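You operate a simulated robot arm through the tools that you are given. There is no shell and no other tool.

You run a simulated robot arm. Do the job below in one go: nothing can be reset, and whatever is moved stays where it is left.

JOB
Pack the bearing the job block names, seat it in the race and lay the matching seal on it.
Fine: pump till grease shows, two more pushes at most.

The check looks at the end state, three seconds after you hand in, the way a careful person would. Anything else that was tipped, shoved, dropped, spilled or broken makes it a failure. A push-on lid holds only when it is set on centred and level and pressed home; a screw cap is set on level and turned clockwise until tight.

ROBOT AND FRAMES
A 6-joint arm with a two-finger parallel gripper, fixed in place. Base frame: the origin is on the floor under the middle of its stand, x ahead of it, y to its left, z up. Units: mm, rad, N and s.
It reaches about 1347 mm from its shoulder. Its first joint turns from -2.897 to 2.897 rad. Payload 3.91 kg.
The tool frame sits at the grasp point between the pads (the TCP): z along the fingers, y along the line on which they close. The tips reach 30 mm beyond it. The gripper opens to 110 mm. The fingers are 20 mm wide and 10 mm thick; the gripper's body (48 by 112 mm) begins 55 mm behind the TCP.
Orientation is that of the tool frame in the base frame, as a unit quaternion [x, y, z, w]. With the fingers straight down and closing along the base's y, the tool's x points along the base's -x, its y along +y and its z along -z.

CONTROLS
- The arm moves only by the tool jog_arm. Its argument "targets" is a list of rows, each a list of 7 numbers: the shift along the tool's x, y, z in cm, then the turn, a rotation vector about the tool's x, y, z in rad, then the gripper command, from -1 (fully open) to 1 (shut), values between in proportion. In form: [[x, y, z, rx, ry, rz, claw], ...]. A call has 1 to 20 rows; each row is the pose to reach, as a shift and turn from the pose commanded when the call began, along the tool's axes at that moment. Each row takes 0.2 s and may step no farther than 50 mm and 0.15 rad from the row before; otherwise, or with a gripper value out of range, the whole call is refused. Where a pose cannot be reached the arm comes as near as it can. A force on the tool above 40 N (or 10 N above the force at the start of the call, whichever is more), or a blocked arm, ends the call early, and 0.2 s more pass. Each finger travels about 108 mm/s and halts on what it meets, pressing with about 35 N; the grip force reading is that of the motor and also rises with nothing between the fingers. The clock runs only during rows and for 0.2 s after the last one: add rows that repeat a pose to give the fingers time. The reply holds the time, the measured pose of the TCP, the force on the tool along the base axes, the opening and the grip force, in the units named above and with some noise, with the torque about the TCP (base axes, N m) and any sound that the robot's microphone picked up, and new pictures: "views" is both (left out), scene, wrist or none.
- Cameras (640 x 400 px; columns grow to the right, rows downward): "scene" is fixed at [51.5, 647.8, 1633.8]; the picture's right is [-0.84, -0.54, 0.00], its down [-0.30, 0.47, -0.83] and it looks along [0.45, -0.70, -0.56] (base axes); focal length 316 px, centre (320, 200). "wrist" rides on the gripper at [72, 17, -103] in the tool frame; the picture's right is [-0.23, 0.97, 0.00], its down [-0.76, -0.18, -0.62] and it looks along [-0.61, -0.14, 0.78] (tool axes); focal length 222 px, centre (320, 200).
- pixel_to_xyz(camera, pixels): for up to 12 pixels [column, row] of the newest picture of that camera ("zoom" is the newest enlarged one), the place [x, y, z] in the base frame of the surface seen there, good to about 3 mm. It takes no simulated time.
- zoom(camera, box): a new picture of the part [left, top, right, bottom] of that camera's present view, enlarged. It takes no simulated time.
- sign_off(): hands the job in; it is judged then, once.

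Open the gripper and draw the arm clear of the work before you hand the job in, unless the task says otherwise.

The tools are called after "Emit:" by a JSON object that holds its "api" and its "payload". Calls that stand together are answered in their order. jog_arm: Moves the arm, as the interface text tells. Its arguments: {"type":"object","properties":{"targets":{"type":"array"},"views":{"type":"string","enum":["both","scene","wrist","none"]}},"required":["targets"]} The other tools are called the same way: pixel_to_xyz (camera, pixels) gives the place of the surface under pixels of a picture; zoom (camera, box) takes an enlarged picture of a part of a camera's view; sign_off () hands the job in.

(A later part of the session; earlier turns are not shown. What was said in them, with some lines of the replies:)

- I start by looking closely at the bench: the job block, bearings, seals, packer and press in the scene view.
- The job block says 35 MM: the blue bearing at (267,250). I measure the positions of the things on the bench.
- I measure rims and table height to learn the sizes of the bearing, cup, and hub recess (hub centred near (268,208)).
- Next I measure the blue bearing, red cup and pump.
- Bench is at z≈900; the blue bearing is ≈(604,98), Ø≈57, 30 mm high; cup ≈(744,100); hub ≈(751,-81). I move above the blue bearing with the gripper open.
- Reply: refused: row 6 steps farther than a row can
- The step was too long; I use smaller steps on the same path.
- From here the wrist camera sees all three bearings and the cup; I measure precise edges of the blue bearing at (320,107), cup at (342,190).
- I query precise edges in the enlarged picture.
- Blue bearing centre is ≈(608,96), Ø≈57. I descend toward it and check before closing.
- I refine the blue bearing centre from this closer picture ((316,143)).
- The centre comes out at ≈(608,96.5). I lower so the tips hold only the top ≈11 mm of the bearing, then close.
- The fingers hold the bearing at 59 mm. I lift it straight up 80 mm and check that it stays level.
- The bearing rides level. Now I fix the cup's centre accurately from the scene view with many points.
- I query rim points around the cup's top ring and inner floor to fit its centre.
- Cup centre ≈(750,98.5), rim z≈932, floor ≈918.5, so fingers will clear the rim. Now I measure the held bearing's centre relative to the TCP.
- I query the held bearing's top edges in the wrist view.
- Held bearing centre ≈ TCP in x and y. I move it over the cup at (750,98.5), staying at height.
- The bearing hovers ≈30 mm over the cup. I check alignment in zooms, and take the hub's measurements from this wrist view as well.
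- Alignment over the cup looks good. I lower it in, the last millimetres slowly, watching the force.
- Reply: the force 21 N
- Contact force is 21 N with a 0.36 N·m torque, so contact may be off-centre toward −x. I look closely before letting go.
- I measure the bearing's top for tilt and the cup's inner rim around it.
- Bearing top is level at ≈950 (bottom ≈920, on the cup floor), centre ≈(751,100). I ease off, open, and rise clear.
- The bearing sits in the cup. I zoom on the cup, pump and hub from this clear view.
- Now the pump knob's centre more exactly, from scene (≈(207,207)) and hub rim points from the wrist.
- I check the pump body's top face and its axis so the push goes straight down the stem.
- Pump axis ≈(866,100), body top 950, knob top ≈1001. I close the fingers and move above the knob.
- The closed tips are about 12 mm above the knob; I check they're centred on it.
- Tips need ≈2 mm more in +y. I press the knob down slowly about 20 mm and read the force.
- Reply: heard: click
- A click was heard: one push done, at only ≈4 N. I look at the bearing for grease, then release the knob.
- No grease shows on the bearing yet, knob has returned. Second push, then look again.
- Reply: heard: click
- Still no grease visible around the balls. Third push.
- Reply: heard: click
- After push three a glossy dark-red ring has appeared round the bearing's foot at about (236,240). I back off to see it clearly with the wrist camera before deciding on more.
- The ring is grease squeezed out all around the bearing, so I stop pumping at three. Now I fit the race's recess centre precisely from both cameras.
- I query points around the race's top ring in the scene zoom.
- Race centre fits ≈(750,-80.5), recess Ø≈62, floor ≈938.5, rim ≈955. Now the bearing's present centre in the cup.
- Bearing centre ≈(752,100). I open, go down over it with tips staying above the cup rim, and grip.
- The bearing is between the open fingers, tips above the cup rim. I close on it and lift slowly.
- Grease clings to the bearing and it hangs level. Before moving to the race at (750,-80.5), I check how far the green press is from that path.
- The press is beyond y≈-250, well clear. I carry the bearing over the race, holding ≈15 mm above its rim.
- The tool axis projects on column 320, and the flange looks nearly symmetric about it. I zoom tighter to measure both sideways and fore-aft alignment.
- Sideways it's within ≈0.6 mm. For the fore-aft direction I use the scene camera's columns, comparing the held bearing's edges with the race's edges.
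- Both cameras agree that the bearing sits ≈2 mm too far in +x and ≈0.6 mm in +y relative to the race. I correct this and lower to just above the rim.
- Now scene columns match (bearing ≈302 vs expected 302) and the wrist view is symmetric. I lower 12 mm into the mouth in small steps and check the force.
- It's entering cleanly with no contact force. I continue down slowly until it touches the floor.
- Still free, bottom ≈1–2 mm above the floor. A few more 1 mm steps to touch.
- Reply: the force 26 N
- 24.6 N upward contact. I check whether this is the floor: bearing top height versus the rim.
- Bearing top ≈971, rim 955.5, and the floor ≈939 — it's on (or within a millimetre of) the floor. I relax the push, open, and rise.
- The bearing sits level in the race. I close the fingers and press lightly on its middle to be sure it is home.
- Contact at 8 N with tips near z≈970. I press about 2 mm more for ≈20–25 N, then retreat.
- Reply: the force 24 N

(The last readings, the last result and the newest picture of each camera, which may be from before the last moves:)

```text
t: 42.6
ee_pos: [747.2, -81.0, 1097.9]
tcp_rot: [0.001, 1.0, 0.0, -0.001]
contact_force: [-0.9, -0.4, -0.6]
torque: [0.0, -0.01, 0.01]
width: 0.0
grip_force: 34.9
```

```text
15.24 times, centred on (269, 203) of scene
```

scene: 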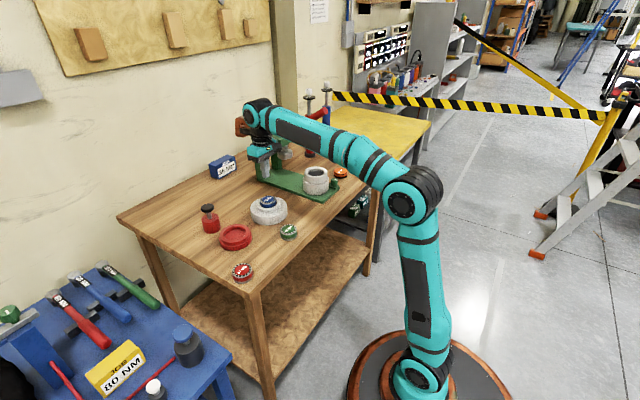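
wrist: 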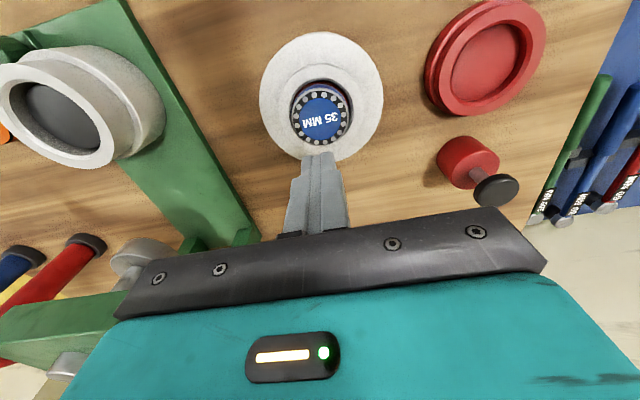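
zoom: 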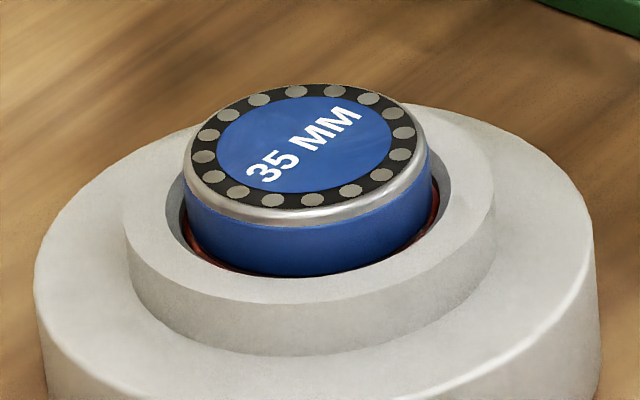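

Pressing at 24 N didn't move the bearing, so it's home. Next is the teal 35 MM seal at ≈(666,-606); I check the obstacles near that path (lever, grease guns) and the seal's edges.

Emit:
{"api": "pixel_to_xyz", "payload": {"camera": "scene", "pixels": [[326, 111], [320, 115], [310, 120], [310, 90], [326, 84], [310, 155], [326, 145], [316, 173], [341, 172], [337, 185]]}}

Emit:
{"api": "zoom", "payload": {"camera": "scene", "box": [270, 75, 400, 190]}}

```text
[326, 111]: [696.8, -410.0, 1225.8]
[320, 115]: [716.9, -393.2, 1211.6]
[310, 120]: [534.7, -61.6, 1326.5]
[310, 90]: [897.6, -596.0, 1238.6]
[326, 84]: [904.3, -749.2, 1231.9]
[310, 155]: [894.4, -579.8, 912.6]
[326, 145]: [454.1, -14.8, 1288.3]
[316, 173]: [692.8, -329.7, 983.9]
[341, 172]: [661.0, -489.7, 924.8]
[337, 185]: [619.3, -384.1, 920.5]
```

```text
3.48 times, centred on (335, 132) of scene
```

zoom: 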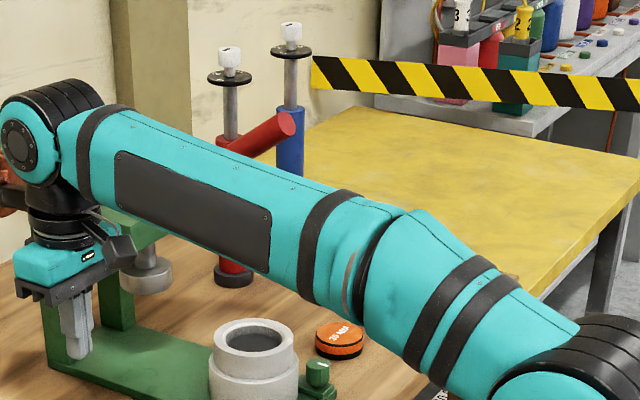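

The press lever's tip is at (697,-410,1226), so I retract to x≈540 and z≈1200 first, then sweep round to y≈-606 well in front of it.

Emit:
{"api": "jog_arm", "payload": {"targets": [[4.2, 0, -2, 0, 0, 0, 1], [8.4, 0, -4, 0, 0, 0, 0.5], [12.6, 0, -6, 0, 0, 0, 0], [16.8, 0, -8, 0, 0, 0, -0.5], [21, 0, -10, 0, 0, 0, -1], [21, -4.7, -10.5, 0, 0, 0, -1], [21, -9.4, -10.5, 0, 0, 0, -1], [21, -14.1, -10.5, 0, 0, 0, -1], [21, -18.8, -10.5, 0, 0, 0, -1], [21, -23.5, -10.5, 0, 0, 0, -1], [21, -28.2, -10.5, 0, 0, 0, -1], [21, -32.9, -10.5, 0, 0, 0, -1], [21, -37.6, -10.5, 0, 0, 0, -1], [20, -42.3, -10.5, 0, 0, 0, -1], [19, -47, -10.5, 0, 0, 0, -1], [18, -51, -10.5, 0, 0, 0, -1], [17, -52.5, -10.5, 0, 0, 0, -1], [17, -52.5, -10.5, 0, 0, 0, -1]]}}

```text
t: 46.4
ee_pos: [578.1, -605.0, 1199.9]
tcp_rot: [0.0, 1.0, 0.0, 0.0]
contact_force: [0.6, 0.2, -0.9]
torque: [0.02, -0.02, 0.01]
width: 109.9
grip_force: 0.1
```

scene: 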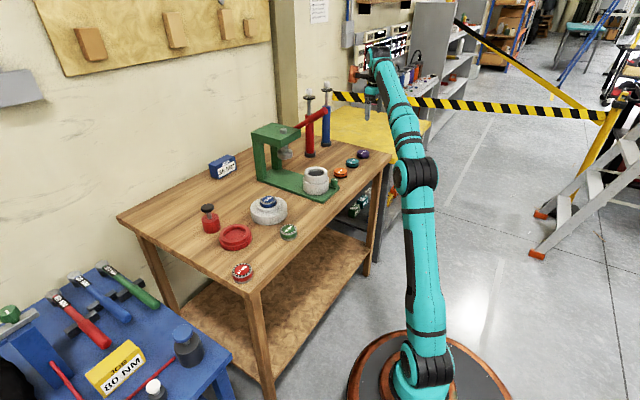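
wrist: 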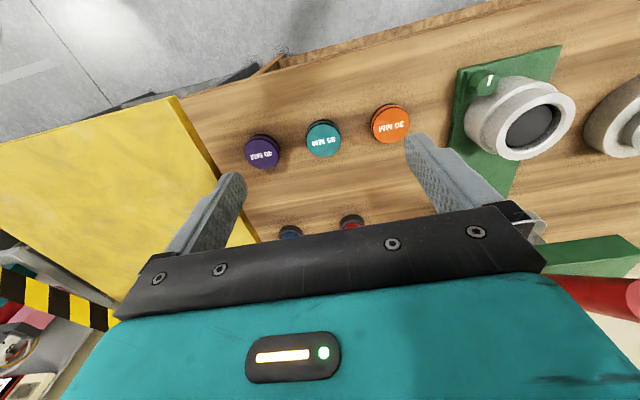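

The wrist camera sees the teal 35 MM seal at (324,138). I measure its edges.

Emit:
{"api": "zoom", "payload": {"camera": "wrist", "box": [290, 105, 358, 170]}}

Emit:
{"api": "pixel_to_xyz", "payload": {"camera": "wrist", "pixels": [[324, 139], [308, 141], [340, 138], [323, 126], [325, 154], [312, 130], [336, 150], [313, 151], [336, 129], [300, 158], [350, 120]]}}

Emit:
{"api": "pixel_to_xyz", "payload": {"camera": "scene", "pixels": [[352, 162], [348, 163], [357, 161.5], [352, 160], [352, 164]]}}

```text
6.15 times, centred on (324, 138) of wrist
```

zoom: 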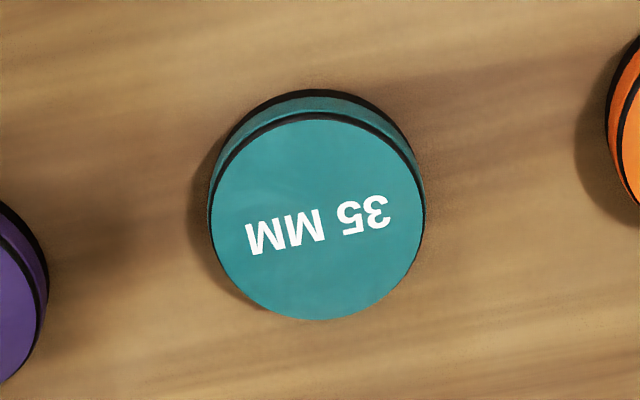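

```text
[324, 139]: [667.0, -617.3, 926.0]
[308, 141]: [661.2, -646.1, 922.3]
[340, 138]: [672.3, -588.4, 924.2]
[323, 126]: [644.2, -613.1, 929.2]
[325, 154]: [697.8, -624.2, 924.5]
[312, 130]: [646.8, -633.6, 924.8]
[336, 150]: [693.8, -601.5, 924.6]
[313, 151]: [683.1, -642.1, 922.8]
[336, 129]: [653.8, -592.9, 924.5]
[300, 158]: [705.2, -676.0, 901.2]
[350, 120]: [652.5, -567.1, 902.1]
```

```text
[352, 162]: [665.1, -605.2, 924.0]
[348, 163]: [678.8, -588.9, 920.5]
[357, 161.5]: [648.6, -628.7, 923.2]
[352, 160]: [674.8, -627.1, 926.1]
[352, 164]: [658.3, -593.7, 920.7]
```

Seal centre ≈(669.5,-617.5), Ø≈62, top ≈924.5. I move over it and descend to a check height.

Emit:
{"api": "jog_arm", "payload": {"targets": [[-3, -0.5, 2, 0, 0, 0, -1], [-6, -1, 5, 0, 0, 0, -1], [-9.1, -1.1, 8, 0, 0, 0, -1], [-9.1, -1.1, 12, 0, 0, 0, -1], [-9.1, -1.1, 16, 0, 0, 0, -1], [-9.1, -1.1, 20, 0, 0, 0, -1], [-9.1, -1.1, 21, 0, 0, 0, -1], [-9.1, -1.1, 21, 0, 0, 0, -1]]}}

Emit:
{"api": "zoom", "payload": {"camera": "wrist", "box": [240, 80, 400, 200]}}

```text
t: 48.2
ee_pos: [669.5, -615.7, 992.4]
tcp_rot: [0.0, 1.0, 0.0, 0.0]
contact_force: [-0.3, 0.1, 0.4]
torque: [0.01, -0.03, 0.0]
width: 110.0
grip_force: 0.1
```

scene: 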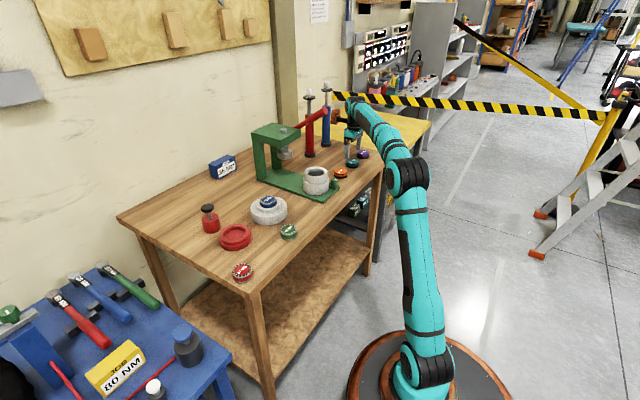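
wrist: 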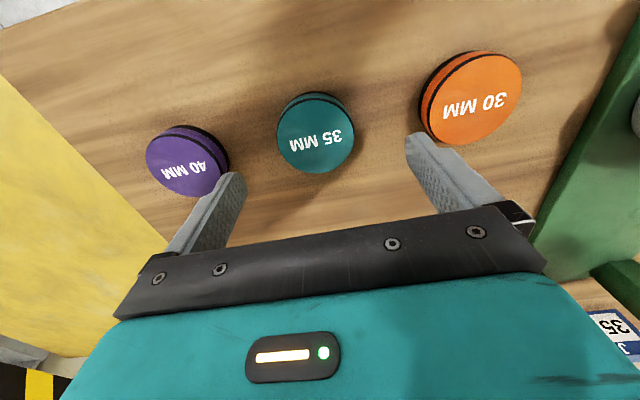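

```text
3.33 times, centred on (320, 140) of wrist
```

zoom: 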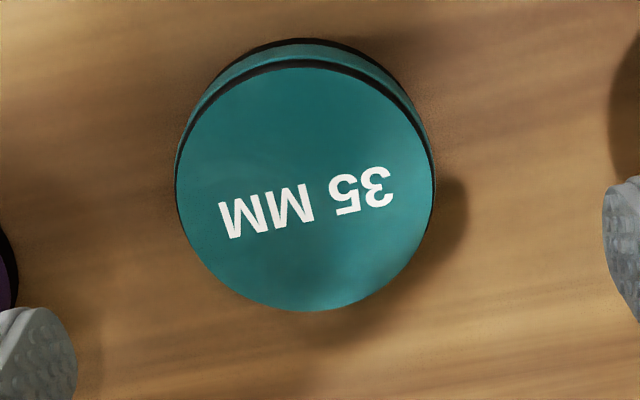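

The seal appears ≈3.5 mm toward −y from the tool axis (column 315.6 vs 320). I verify with points before correcting.

Emit:
{"api": "pixel_to_xyz", "payload": {"camera": "wrist", "pixels": [[278, 138], [353, 138], [315, 102], [317, 172], [288, 116], [342, 160], [290, 163], [342, 114], [316, 140]]}}

```text
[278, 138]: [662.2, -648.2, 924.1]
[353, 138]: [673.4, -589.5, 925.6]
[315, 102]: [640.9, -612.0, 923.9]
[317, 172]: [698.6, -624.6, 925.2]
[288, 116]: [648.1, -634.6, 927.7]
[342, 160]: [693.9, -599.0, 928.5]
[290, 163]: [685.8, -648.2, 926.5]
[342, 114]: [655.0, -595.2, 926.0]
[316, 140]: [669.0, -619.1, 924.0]
```

Seal centre ≈(669.7,-619). I shift 2.5 mm, descend to put the tips ≈8 mm above the bench, and close.

Emit:
{"api": "jog_arm", "payload": {"targets": [[0, -0.25, 2, 0, 0, 0, -1], [0, -0.25, 4, 0, 0, 0, -1], [0, -0.25, 5.3, 0, 0, 0, -1], [0, -0.25, 5.3, 0, 0, 0, -0.6], [0, -0.25, 5.3, 0, 0, 0, -0.2], [0, -0.25, 5.3, 0, 0, 0, 0.1], [0, -0.25, 5.3, 0, 0, 0, 0.3], [0, -0.25, 5.3, 0, 0, 0, 0.3]]}}

Emit:
{"api": "zoom", "payload": {"camera": "wrist", "box": [240, 100, 400, 220]}}

```text
t: 50.0
ee_pos: [667.4, -618.7, 940.5]
tcp_rot: [0.001, 1.0, 0.0, 0.0]
contact_force: [-0.7, 0.6, 1.4]
torque: [0.06, 0.03, -0.02]
width: 62.3
grip_force: 34.8
```

scene: 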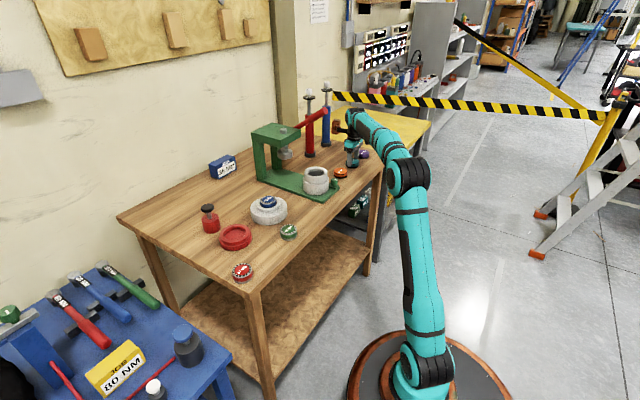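
wrist: 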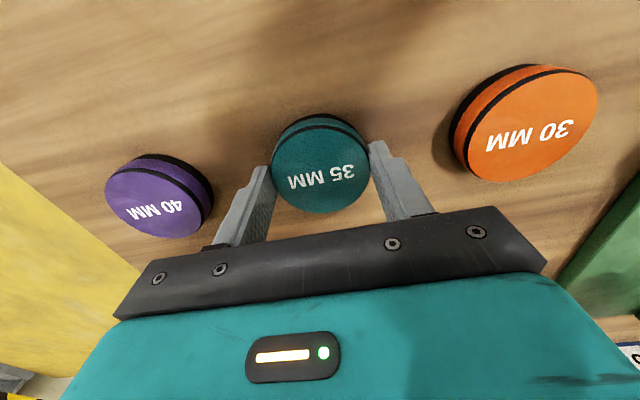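

```text
3.33 times, centred on (320, 160) of wrist
```

zoom: 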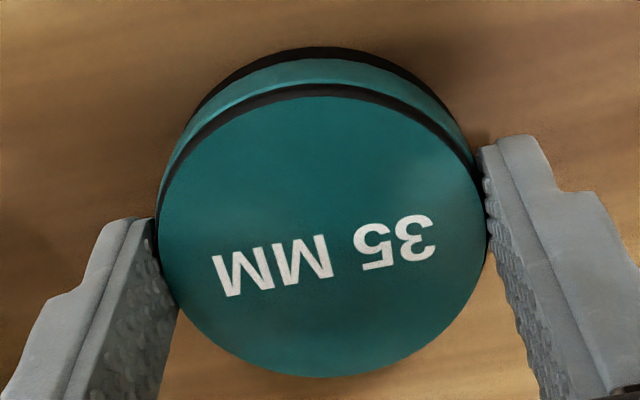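

The seal is held at 62.3 mm and centred nearly like the bearing was. I lift straight up, then retract toward x≈540 before the sweep.

Emit:
{"api": "jog_arm", "payload": {"targets": [[0, 0, -0.5, 0, 0, 0, 0.3], [0, 0, -2, 0, 0, 0, 0.3], [0, 0, -5, 0, 0, 0, 0.3], [0, 0, -9, 0, 0, 0, 0.3], [0, 0, -13, 0, 0, 0, 0.3], [0, 0, -17, 0, 0, 0, 0.3], [0, 0, -21, 0, 0, 0, 0.3], [2, 0, -24, 0, 0, 0, 0.3], [5, 0, -26, 0, 0, 0, 0.3], [9, 0, -26.5, 0, 0, 0, 0.3], [12, 0, -26.5, 0, 0, 0, 0.3], [13, 0, -26.5, 0, 0, 0, 0.3], [13, 0, -26.5, 0, 0, 0, 0.3]]}}

Emit:
{"api": "zoom", "payload": {"camera": "wrist", "box": [240, 100, 400, 220]}}

Emit:
{"api": "zoom", "payload": {"camera": "scene", "box": [320, 70, 420, 190]}}

```text
t: 52.8
ee_pos: [538.3, -618.1, 1205.0]
tcp_rot: [0.001, 1.0, 0.0, 0.0]
contact_force: [-0.4, -0.5, -0.7]
torque: [0.01, 0.01, 0.04]
width: 62.4
grip_force: 35.1
out of reach, approached as far as the arm can: row 8, 9
```

scene: 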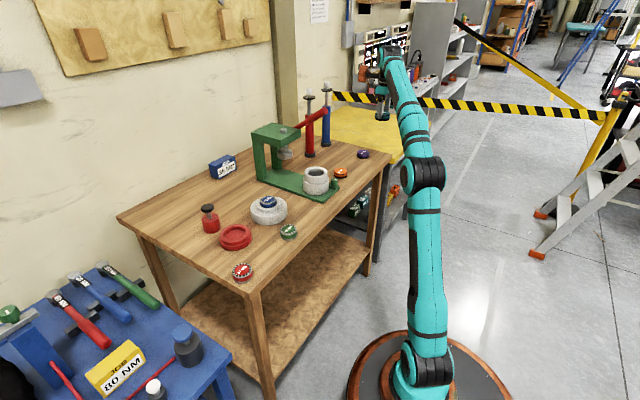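
wrist: 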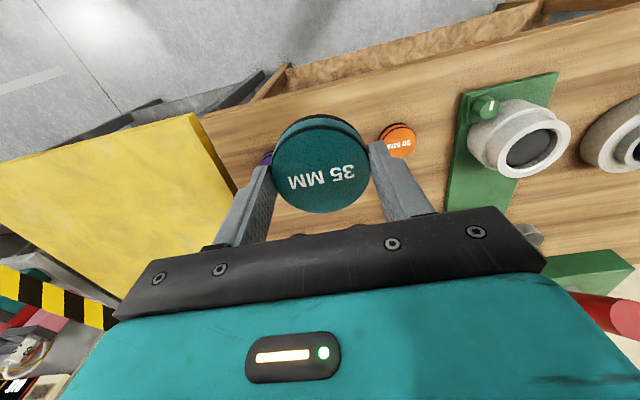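

```text
3.33 times, centred on (320, 160) of wrist
```

zoom: 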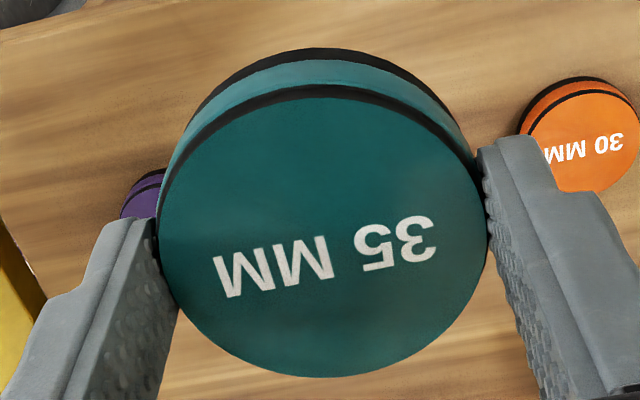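

```text
3.33 times, centred on (370, 130) of scene
```

zoom: 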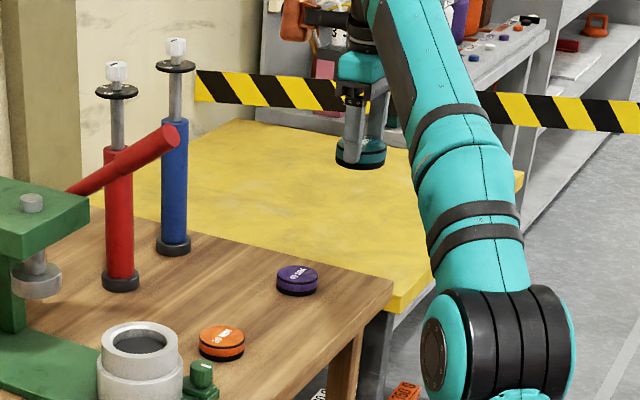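

The seal hasn't slipped; the other seals are untouched. I sweep back to y≈-80.6 at x≈540, high and clear of the lever.

Emit:
{"api": "jog_arm", "payload": {"targets": [[0, 3, 0, 0, 0, 0, 0.3], [0, 7.5, 0, 0, 0, 0, 0.3], [0, 12, 0, 0, 0, 0, 0.3], [0, 16.5, 0, 0, 0, 0, 0.3], [0, 21, 0, 0, 0, 0, 0.3], [0, 25.5, 0, 0, 0, 0, 0.3], [0, 30, 0, 0, 0, 0, 0.3], [0, 34.5, 0, 0, 0, 0, 0.3], [0, 39, 0, 0, 0, 0, 0.3], [0, 43.5, 0, 0, 0, 0, 0.3], [0, 48, 0, 0, 0, 0, 0.3], [0, 52, 0, 0, 0, 0, 0.3], [0, 53.85, 0, 0, 0, 0, 0.3], [-3, 53.85, 1.5, 0, 0, 0, 0.3], [-7, 53.85, 3, 0, 0, 0, 0.3], [-11, 53.85, 5, 0, 0, 0, 0.3], [-15, 53.85, 7, 0, 0, 0, 0.3], [-18.5, 53.85, 9, 0, 0, 0, 0.3], [-20.9, 53.85, 11, 0, 0, 0, 0.3], [-20.9, 53.85, 11, 0, 0, 0, 0.3]]}}

Emit:
{"api": "zoom", "payload": {"camera": "wrist", "box": [230, 20, 410, 220]}}

Emit:
{"api": "zoom", "payload": {"camera": "scene", "box": [238, 165, 302, 230]}}

```text
t: 57.0
ee_pos: [750.3, -81.9, 1094.5]
tcp_rot: [0.0, 1.0, 0.0, 0.0]
contact_force: [0.3, -1.0, 0.2]
torque: [0.0, 0.0, 0.01]
width: 62.6
grip_force: 34.6
```

scene: 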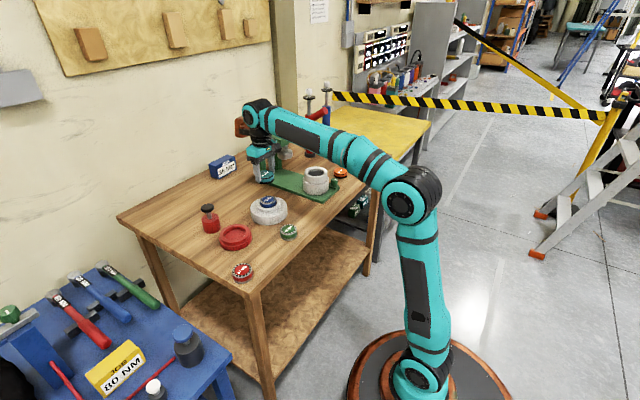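
wrist: 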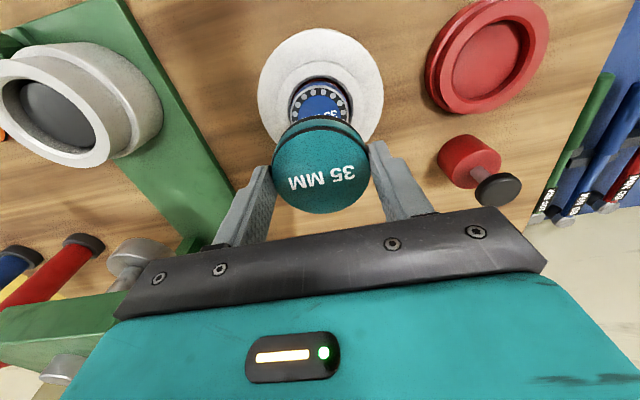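

```text
2.00 times, centred on (320, 120) of wrist
```

zoom: 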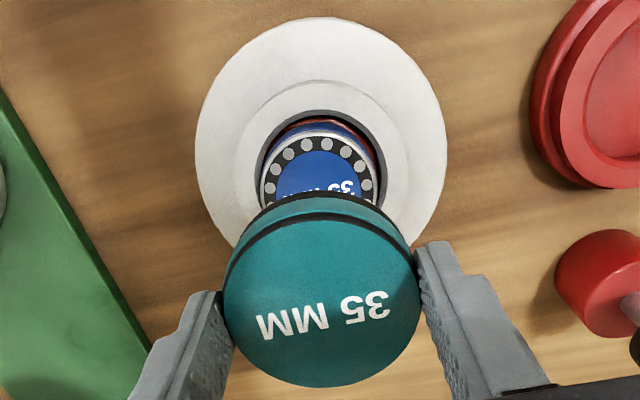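

```text
6.15 times, centred on (270, 198) of scene
```

zoom: 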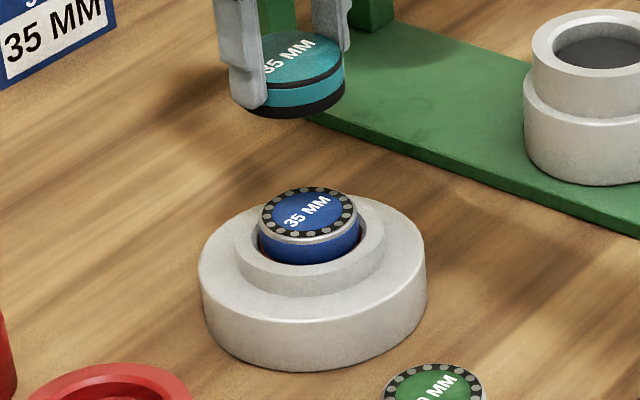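

Seal is above the bearing. I lower to ≈10 mm above it and check alignment.

Emit:
{"api": "jog_arm", "payload": {"targets": [[0, 0, 2, 0, 0, 0, 0.3], [0, 0, 4, 0, 0, 0, 0.3], [0, 0, 6, 0, 0, 0, 0.3], [0, 0, 7.4, 0, 0, 0, 0.3], [0, 0, 7.4, 0, 0, 0, 0.3]]}}

Emit:
{"api": "zoom", "payload": {"camera": "scene", "box": [248, 186, 290, 212]}}

Emit:
{"api": "zoom", "payload": {"camera": "wrist", "box": [240, 60, 400, 220]}}

```text
t: 58.2
ee_pos: [747.9, -79.7, 1020.6]
tcp_rot: [0.0, 1.0, 0.0, 0.0]
contact_force: [-0.5, 0.2, -0.9]
torque: [0.01, 0.01, -0.01]
width: 62.4
grip_force: 35.5
```

scene: 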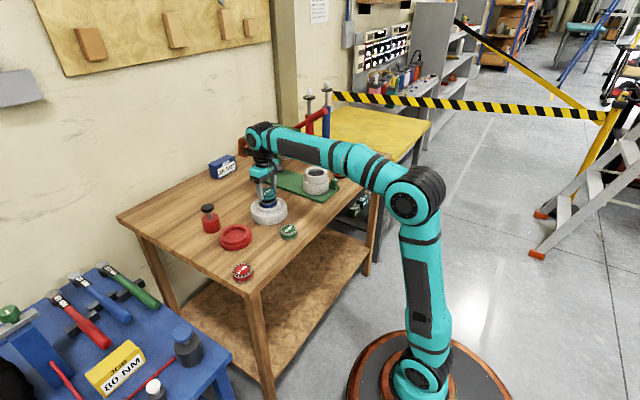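
wrist: 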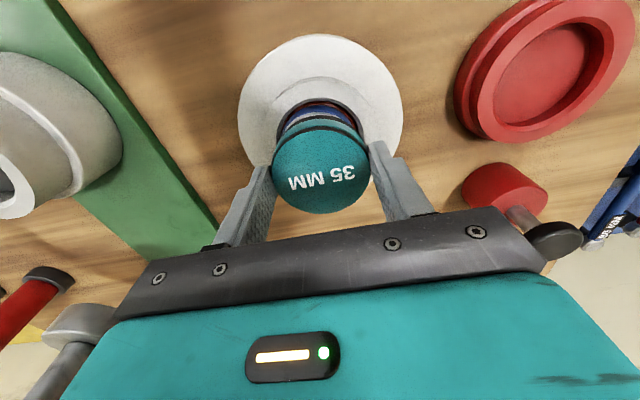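

```text
15.24 times, centred on (269, 199) of scene
```

zoom: 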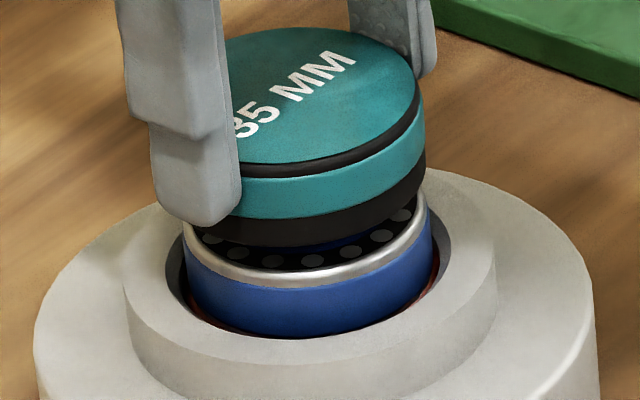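

```text
2.50 times, centred on (320, 140) of wrist
```

zoom: 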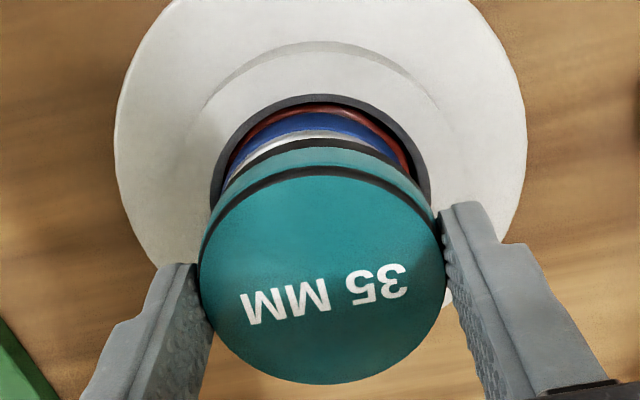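

Alignment is within ≈0.6 mm. With a tiny correction I lower the seal to contact, slowly.

Emit:
{"api": "jog_arm", "payload": {"targets": [[0.04, -0.03, 0.3, 0, 0, 0, 0.3], [0.04, -0.03, 0.6, 0, 0, 0, 0.3], [0.04, -0.03, 0.8, 0, 0, 0, 0.3], [0.04, -0.03, 0.9, 0, 0, 0, 0.3], [0.04, -0.03, 1.0, 0, 0, 0, 0.3], [0.04, -0.03, 1.0, 0, 0, 0, 0.3]]}}

Emit:
{"api": "zoom", "payload": {"camera": "scene", "box": [248, 186, 290, 212]}}

```text
t: 59.6
ee_pos: [747.9, -80.1, 1010.9]
tcp_rot: [0.0, 1.0, 0.0, 0.0]
contact_force: [1.1, -0.2, -0.9]
torque: [0.01, 0.01, -0.01]
width: 62.5
grip_force: 34.8
```

scene: 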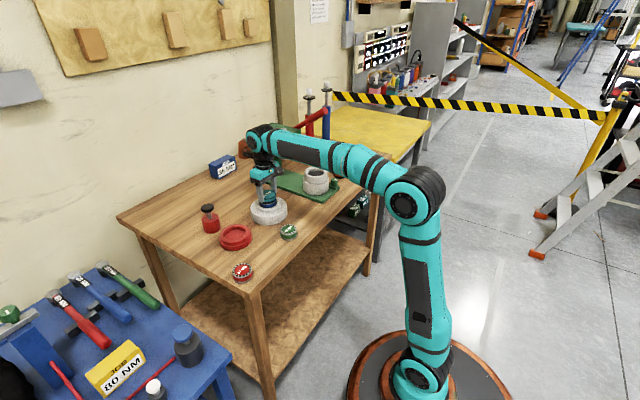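
wrist: 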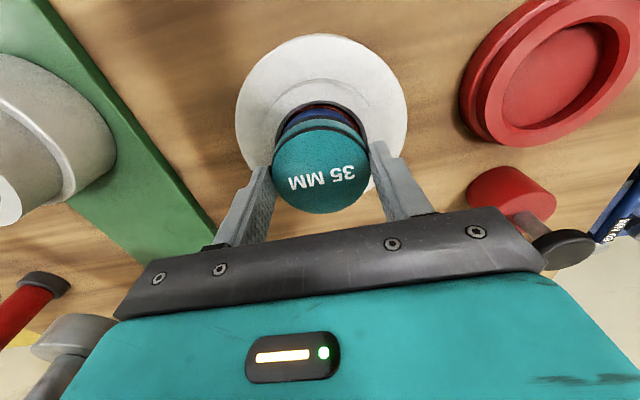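

```text
15.24 times, centred on (269, 199) of scene
```

zoom: 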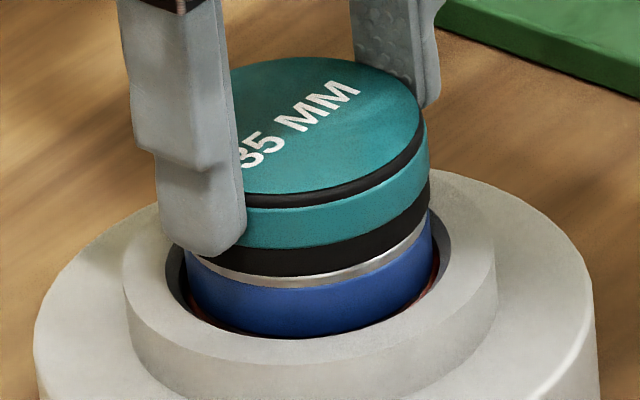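

No contact force yet and only a hair's gap; I step down a few more half-millimetres.

Emit:
{"api": "jog_arm", "payload": {"targets": [[0, 0, 0.05, 0, 0, 0, 0.3], [0, 0, 0.1, 0, 0, 0, 0.3], [0, 0, 0.15, 0, 0, 0, 0.3], [0, 0, 0.15, 0, 0, 0, 0.3]], "views": "none"}}

Emit:
{"api": "zoom", "payload": {"camera": "scene", "box": [248, 186, 290, 212]}}

```text
t: 60.6
ee_pos: [747.3, -81.6, 1008.8]
tcp_rot: [0.001, 1.0, 0.0, 0.001]
contact_force: [4.2, 3.9, 17.4]
torque: [0.1, -0.17, 0.03]
width: 62.3
grip_force: 35.0
```

```text
15.24 times, centred on (269, 199) of scene
```

zoom: 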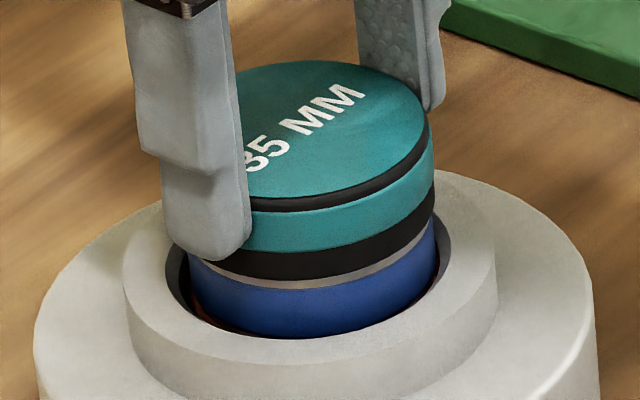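

17 N contact: the seal lies on the bearing. I relax slightly, open slowly and evenly, then rise straight up.

Emit:
{"api": "jog_arm", "payload": {"targets": [[0, 0, -0.1, 0, 0, 0, 0.3], [0, 0, -0.1, 0, 0, 0, 0.1], [0, 0, -0.1, 0, 0, 0, -0.15], [0, 0, -0.1, 0, 0, 0, -0.25], [0, 0, -0.1, 0, 0, 0, -0.4], [0, 0, -0.1, 0, 0, 0, -0.55], [0, 0, -0.1, 0, 0, 0, -0.65], [0, 0, -0.1, 0, 0, 0, -0.65], [0, 0, -1.5, 0, 0, 0, -0.65], [0, 0, -4, 0, 0, 0, -0.65], [0, 0, -7, 0, 0, 0, -0.65], [0, 0, -10, 0, 0, 0, -0.65], [0, 0, -10, 0, 0, 0, -0.65]]}}

Emit:
{"api": "zoom", "payload": {"camera": "scene", "box": [248, 186, 290, 212]}}

Emit:
{"api": "zoom", "payload": {"camera": "wrist", "box": [240, 30, 400, 190]}}

```text
t: 63.4
ee_pos: [744.9, -79.9, 1111.2]
tcp_rot: [0.0, 1.0, 0.0, 0.0]
contact_force: [0.1, 0.8, 0.1]
torque: [0.0, 0.0, 0.02]
width: 90.8
grip_force: 0.2
```

scene: 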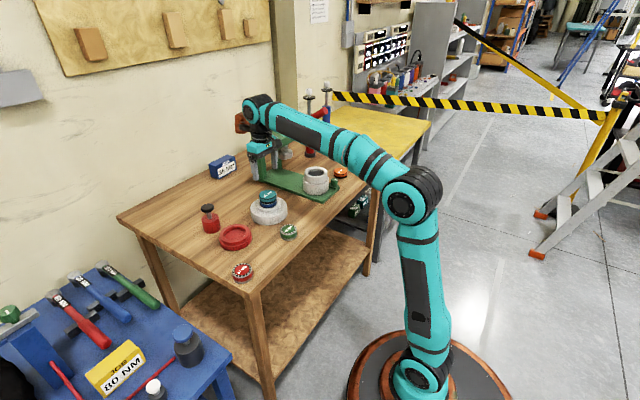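
wrist: 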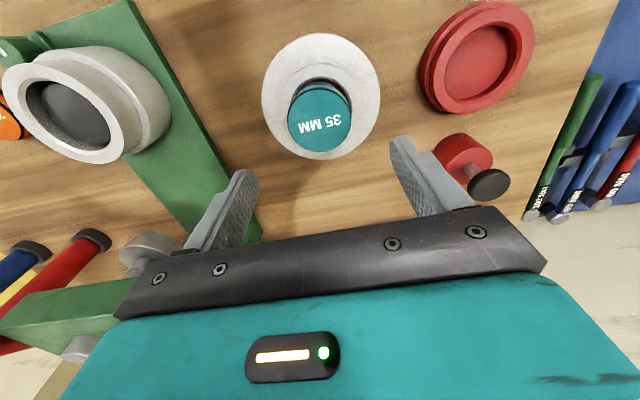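

```text
15.24 times, centred on (269, 199) of scene
```

zoom: 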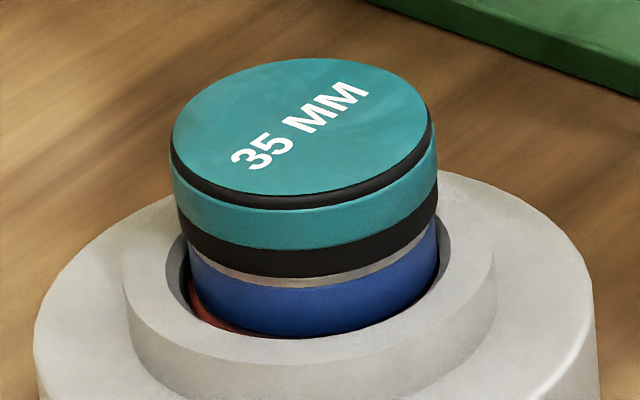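

```text
2.50 times, centred on (320, 110) of wrist
```

zoom: 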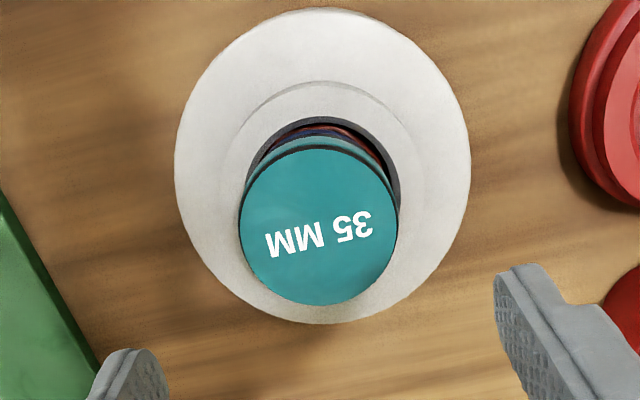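

The seal rests on the bearing. I check that it's level and coaxial with closer zooms and heights.

Emit:
{"api": "zoom", "payload": {"camera": "scene", "box": [256, 192, 282, 210]}}

Emit:
{"api": "pixel_to_xyz", "payload": {"camera": "wrist", "pixels": [[319, 116], [292, 118], [346, 116], [318, 92], [321, 143], [300, 100], [338, 134], [300, 134], [338, 100], [310, 120], [330, 120], [320, 105]]}}

Emit:
{"api": "pixel_to_xyz", "payload": {"camera": "scene", "pixels": [[260, 196.5], [275, 193.5], [267, 190.5], [268, 198], [268, 194.5], [264, 193], [271, 192], [262, 195], [273, 196], [266, 196]]}}

```text
16.00 times, centred on (269, 201) of scene
```

zoom: 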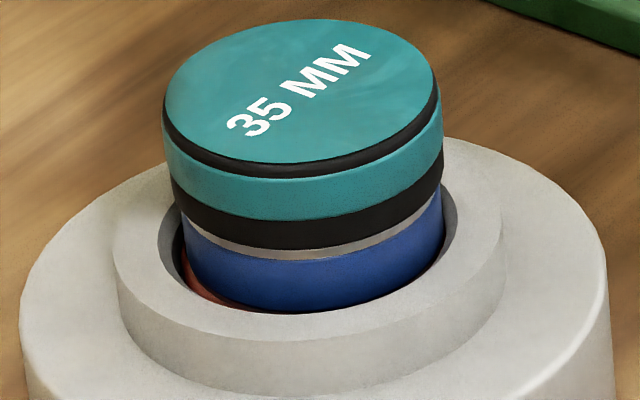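

```text
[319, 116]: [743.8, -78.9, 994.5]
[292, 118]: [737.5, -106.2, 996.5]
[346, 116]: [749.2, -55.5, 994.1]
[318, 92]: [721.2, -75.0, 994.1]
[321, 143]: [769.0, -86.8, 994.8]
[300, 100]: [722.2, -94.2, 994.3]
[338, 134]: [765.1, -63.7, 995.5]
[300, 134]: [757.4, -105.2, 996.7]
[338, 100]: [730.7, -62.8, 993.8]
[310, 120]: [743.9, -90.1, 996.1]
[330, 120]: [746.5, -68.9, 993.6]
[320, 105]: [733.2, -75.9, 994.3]
```

```text
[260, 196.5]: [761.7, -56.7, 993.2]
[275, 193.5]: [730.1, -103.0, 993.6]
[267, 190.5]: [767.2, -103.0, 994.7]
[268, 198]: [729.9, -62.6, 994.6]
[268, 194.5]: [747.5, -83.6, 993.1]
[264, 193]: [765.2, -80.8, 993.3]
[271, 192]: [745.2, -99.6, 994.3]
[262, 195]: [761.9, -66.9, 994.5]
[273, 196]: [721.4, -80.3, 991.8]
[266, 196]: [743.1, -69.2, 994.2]
```

The seal top is level at z≈994 all round and coaxial with the bearing within ≈0.5 mm. I draw the arm up and back with the gripper open, then take a final look.

Emit:
{"api": "jog_arm", "payload": {"targets": [[0, 0, -3, 0, 0, 0, -0.65], [2, 0, -6, 0, 0, 0, -1], [5, 0, -9, 0, 0, 0, -1], [9, 0, -10, 0, 0, 0, -1], [13, 0, -10, 0, 0, 0, -1], [17, 0, -10, 0, 0, 0, -1], [21, 0, -10, 0, 0, 0, -1], [23, 0, -10, 0, 0, 0, -1], [23, 0, -10, 0, 0, 0, -1]]}}

Emit:
{"api": "zoom", "payload": {"camera": "scene", "box": [190, 180, 310, 290]}}

Emit:
{"api": "zoom", "payload": {"camera": "scene", "box": [250, 80, 390, 210]}}

Emit:
{"api": "zoom", "payload": {"camera": "scene", "box": [248, 186, 290, 220]}}

```text
t: 65.4
ee_pos: [516.0, -83.1, 1210.5]
tcp_rot: [-0.001, 1.0, 0.0, 0.0]
contact_force: [-0.1, -0.4, 0.6]
torque: [0.01, 0.0, 0.01]
width: 110.3
grip_force: 0.0
```

scene: 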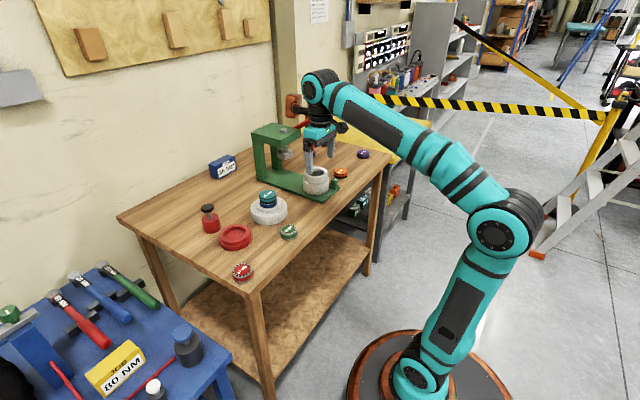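
wrist: 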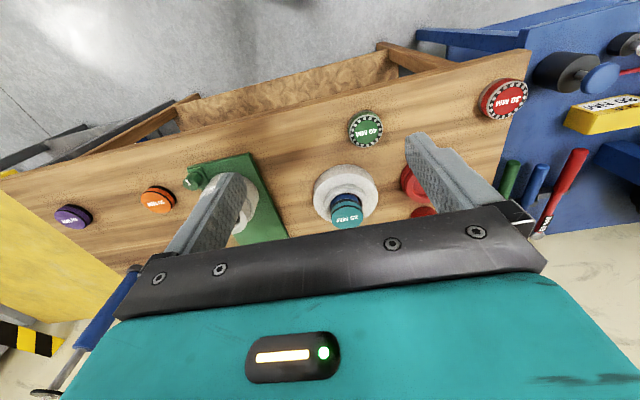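

```text
3.64 times, centred on (250, 235) of scene
```

zoom: 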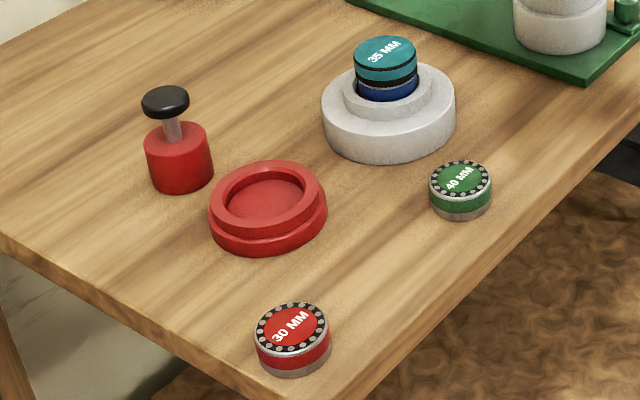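

```text
3.08 times, centred on (320, 145) of scene
```

zoom: 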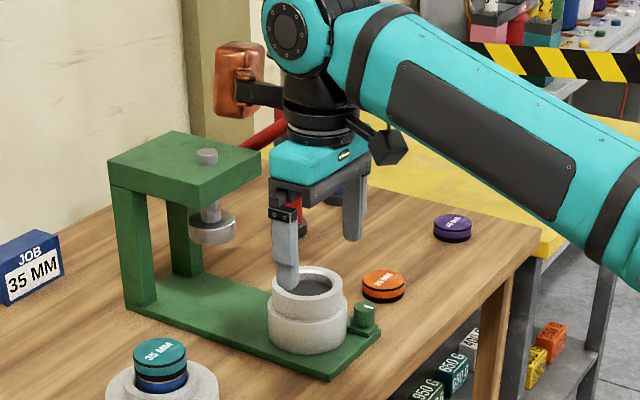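

```text
11.76 times, centred on (269, 203) of scene
```

zoom: 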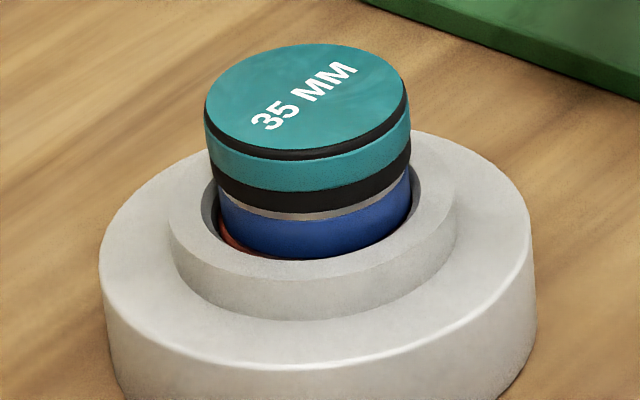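

The final view shows the packed 35 MM bearing seated in the race with the teal 35 MM seal lying level on it. The cup is empty, the pump is upright, nothing else has moved, and the arm is clear with the gripper open, so I hand in.

Emit:
{"api": "sign_off", "payload": {}}

```text
The job is handed in.
```

The 35 mm bearing is packed and seated in the race, with the teal 35 mm seal lying level on top. The job is handed in.

- **Packing:** I set the bearing in the red cup and pumped. No grease showed after the first two pushes; a ring of grease appeared all round the bearing on the third. I stopped there, so none of the two extra pushes were used.
- **Seating:** The bearing went into the race without catching. A 24 N press on top did not move it any further.
- **Seal:** The seal is level and, as far as the pictures show, centred on the bearing to within about 0.5 mm. I laid it on without a separate push to snap it down.

In the last pictures the other bearings and seals, the press and the pump looked undisturbed. The gripper is open and the arm is clear of the bench.
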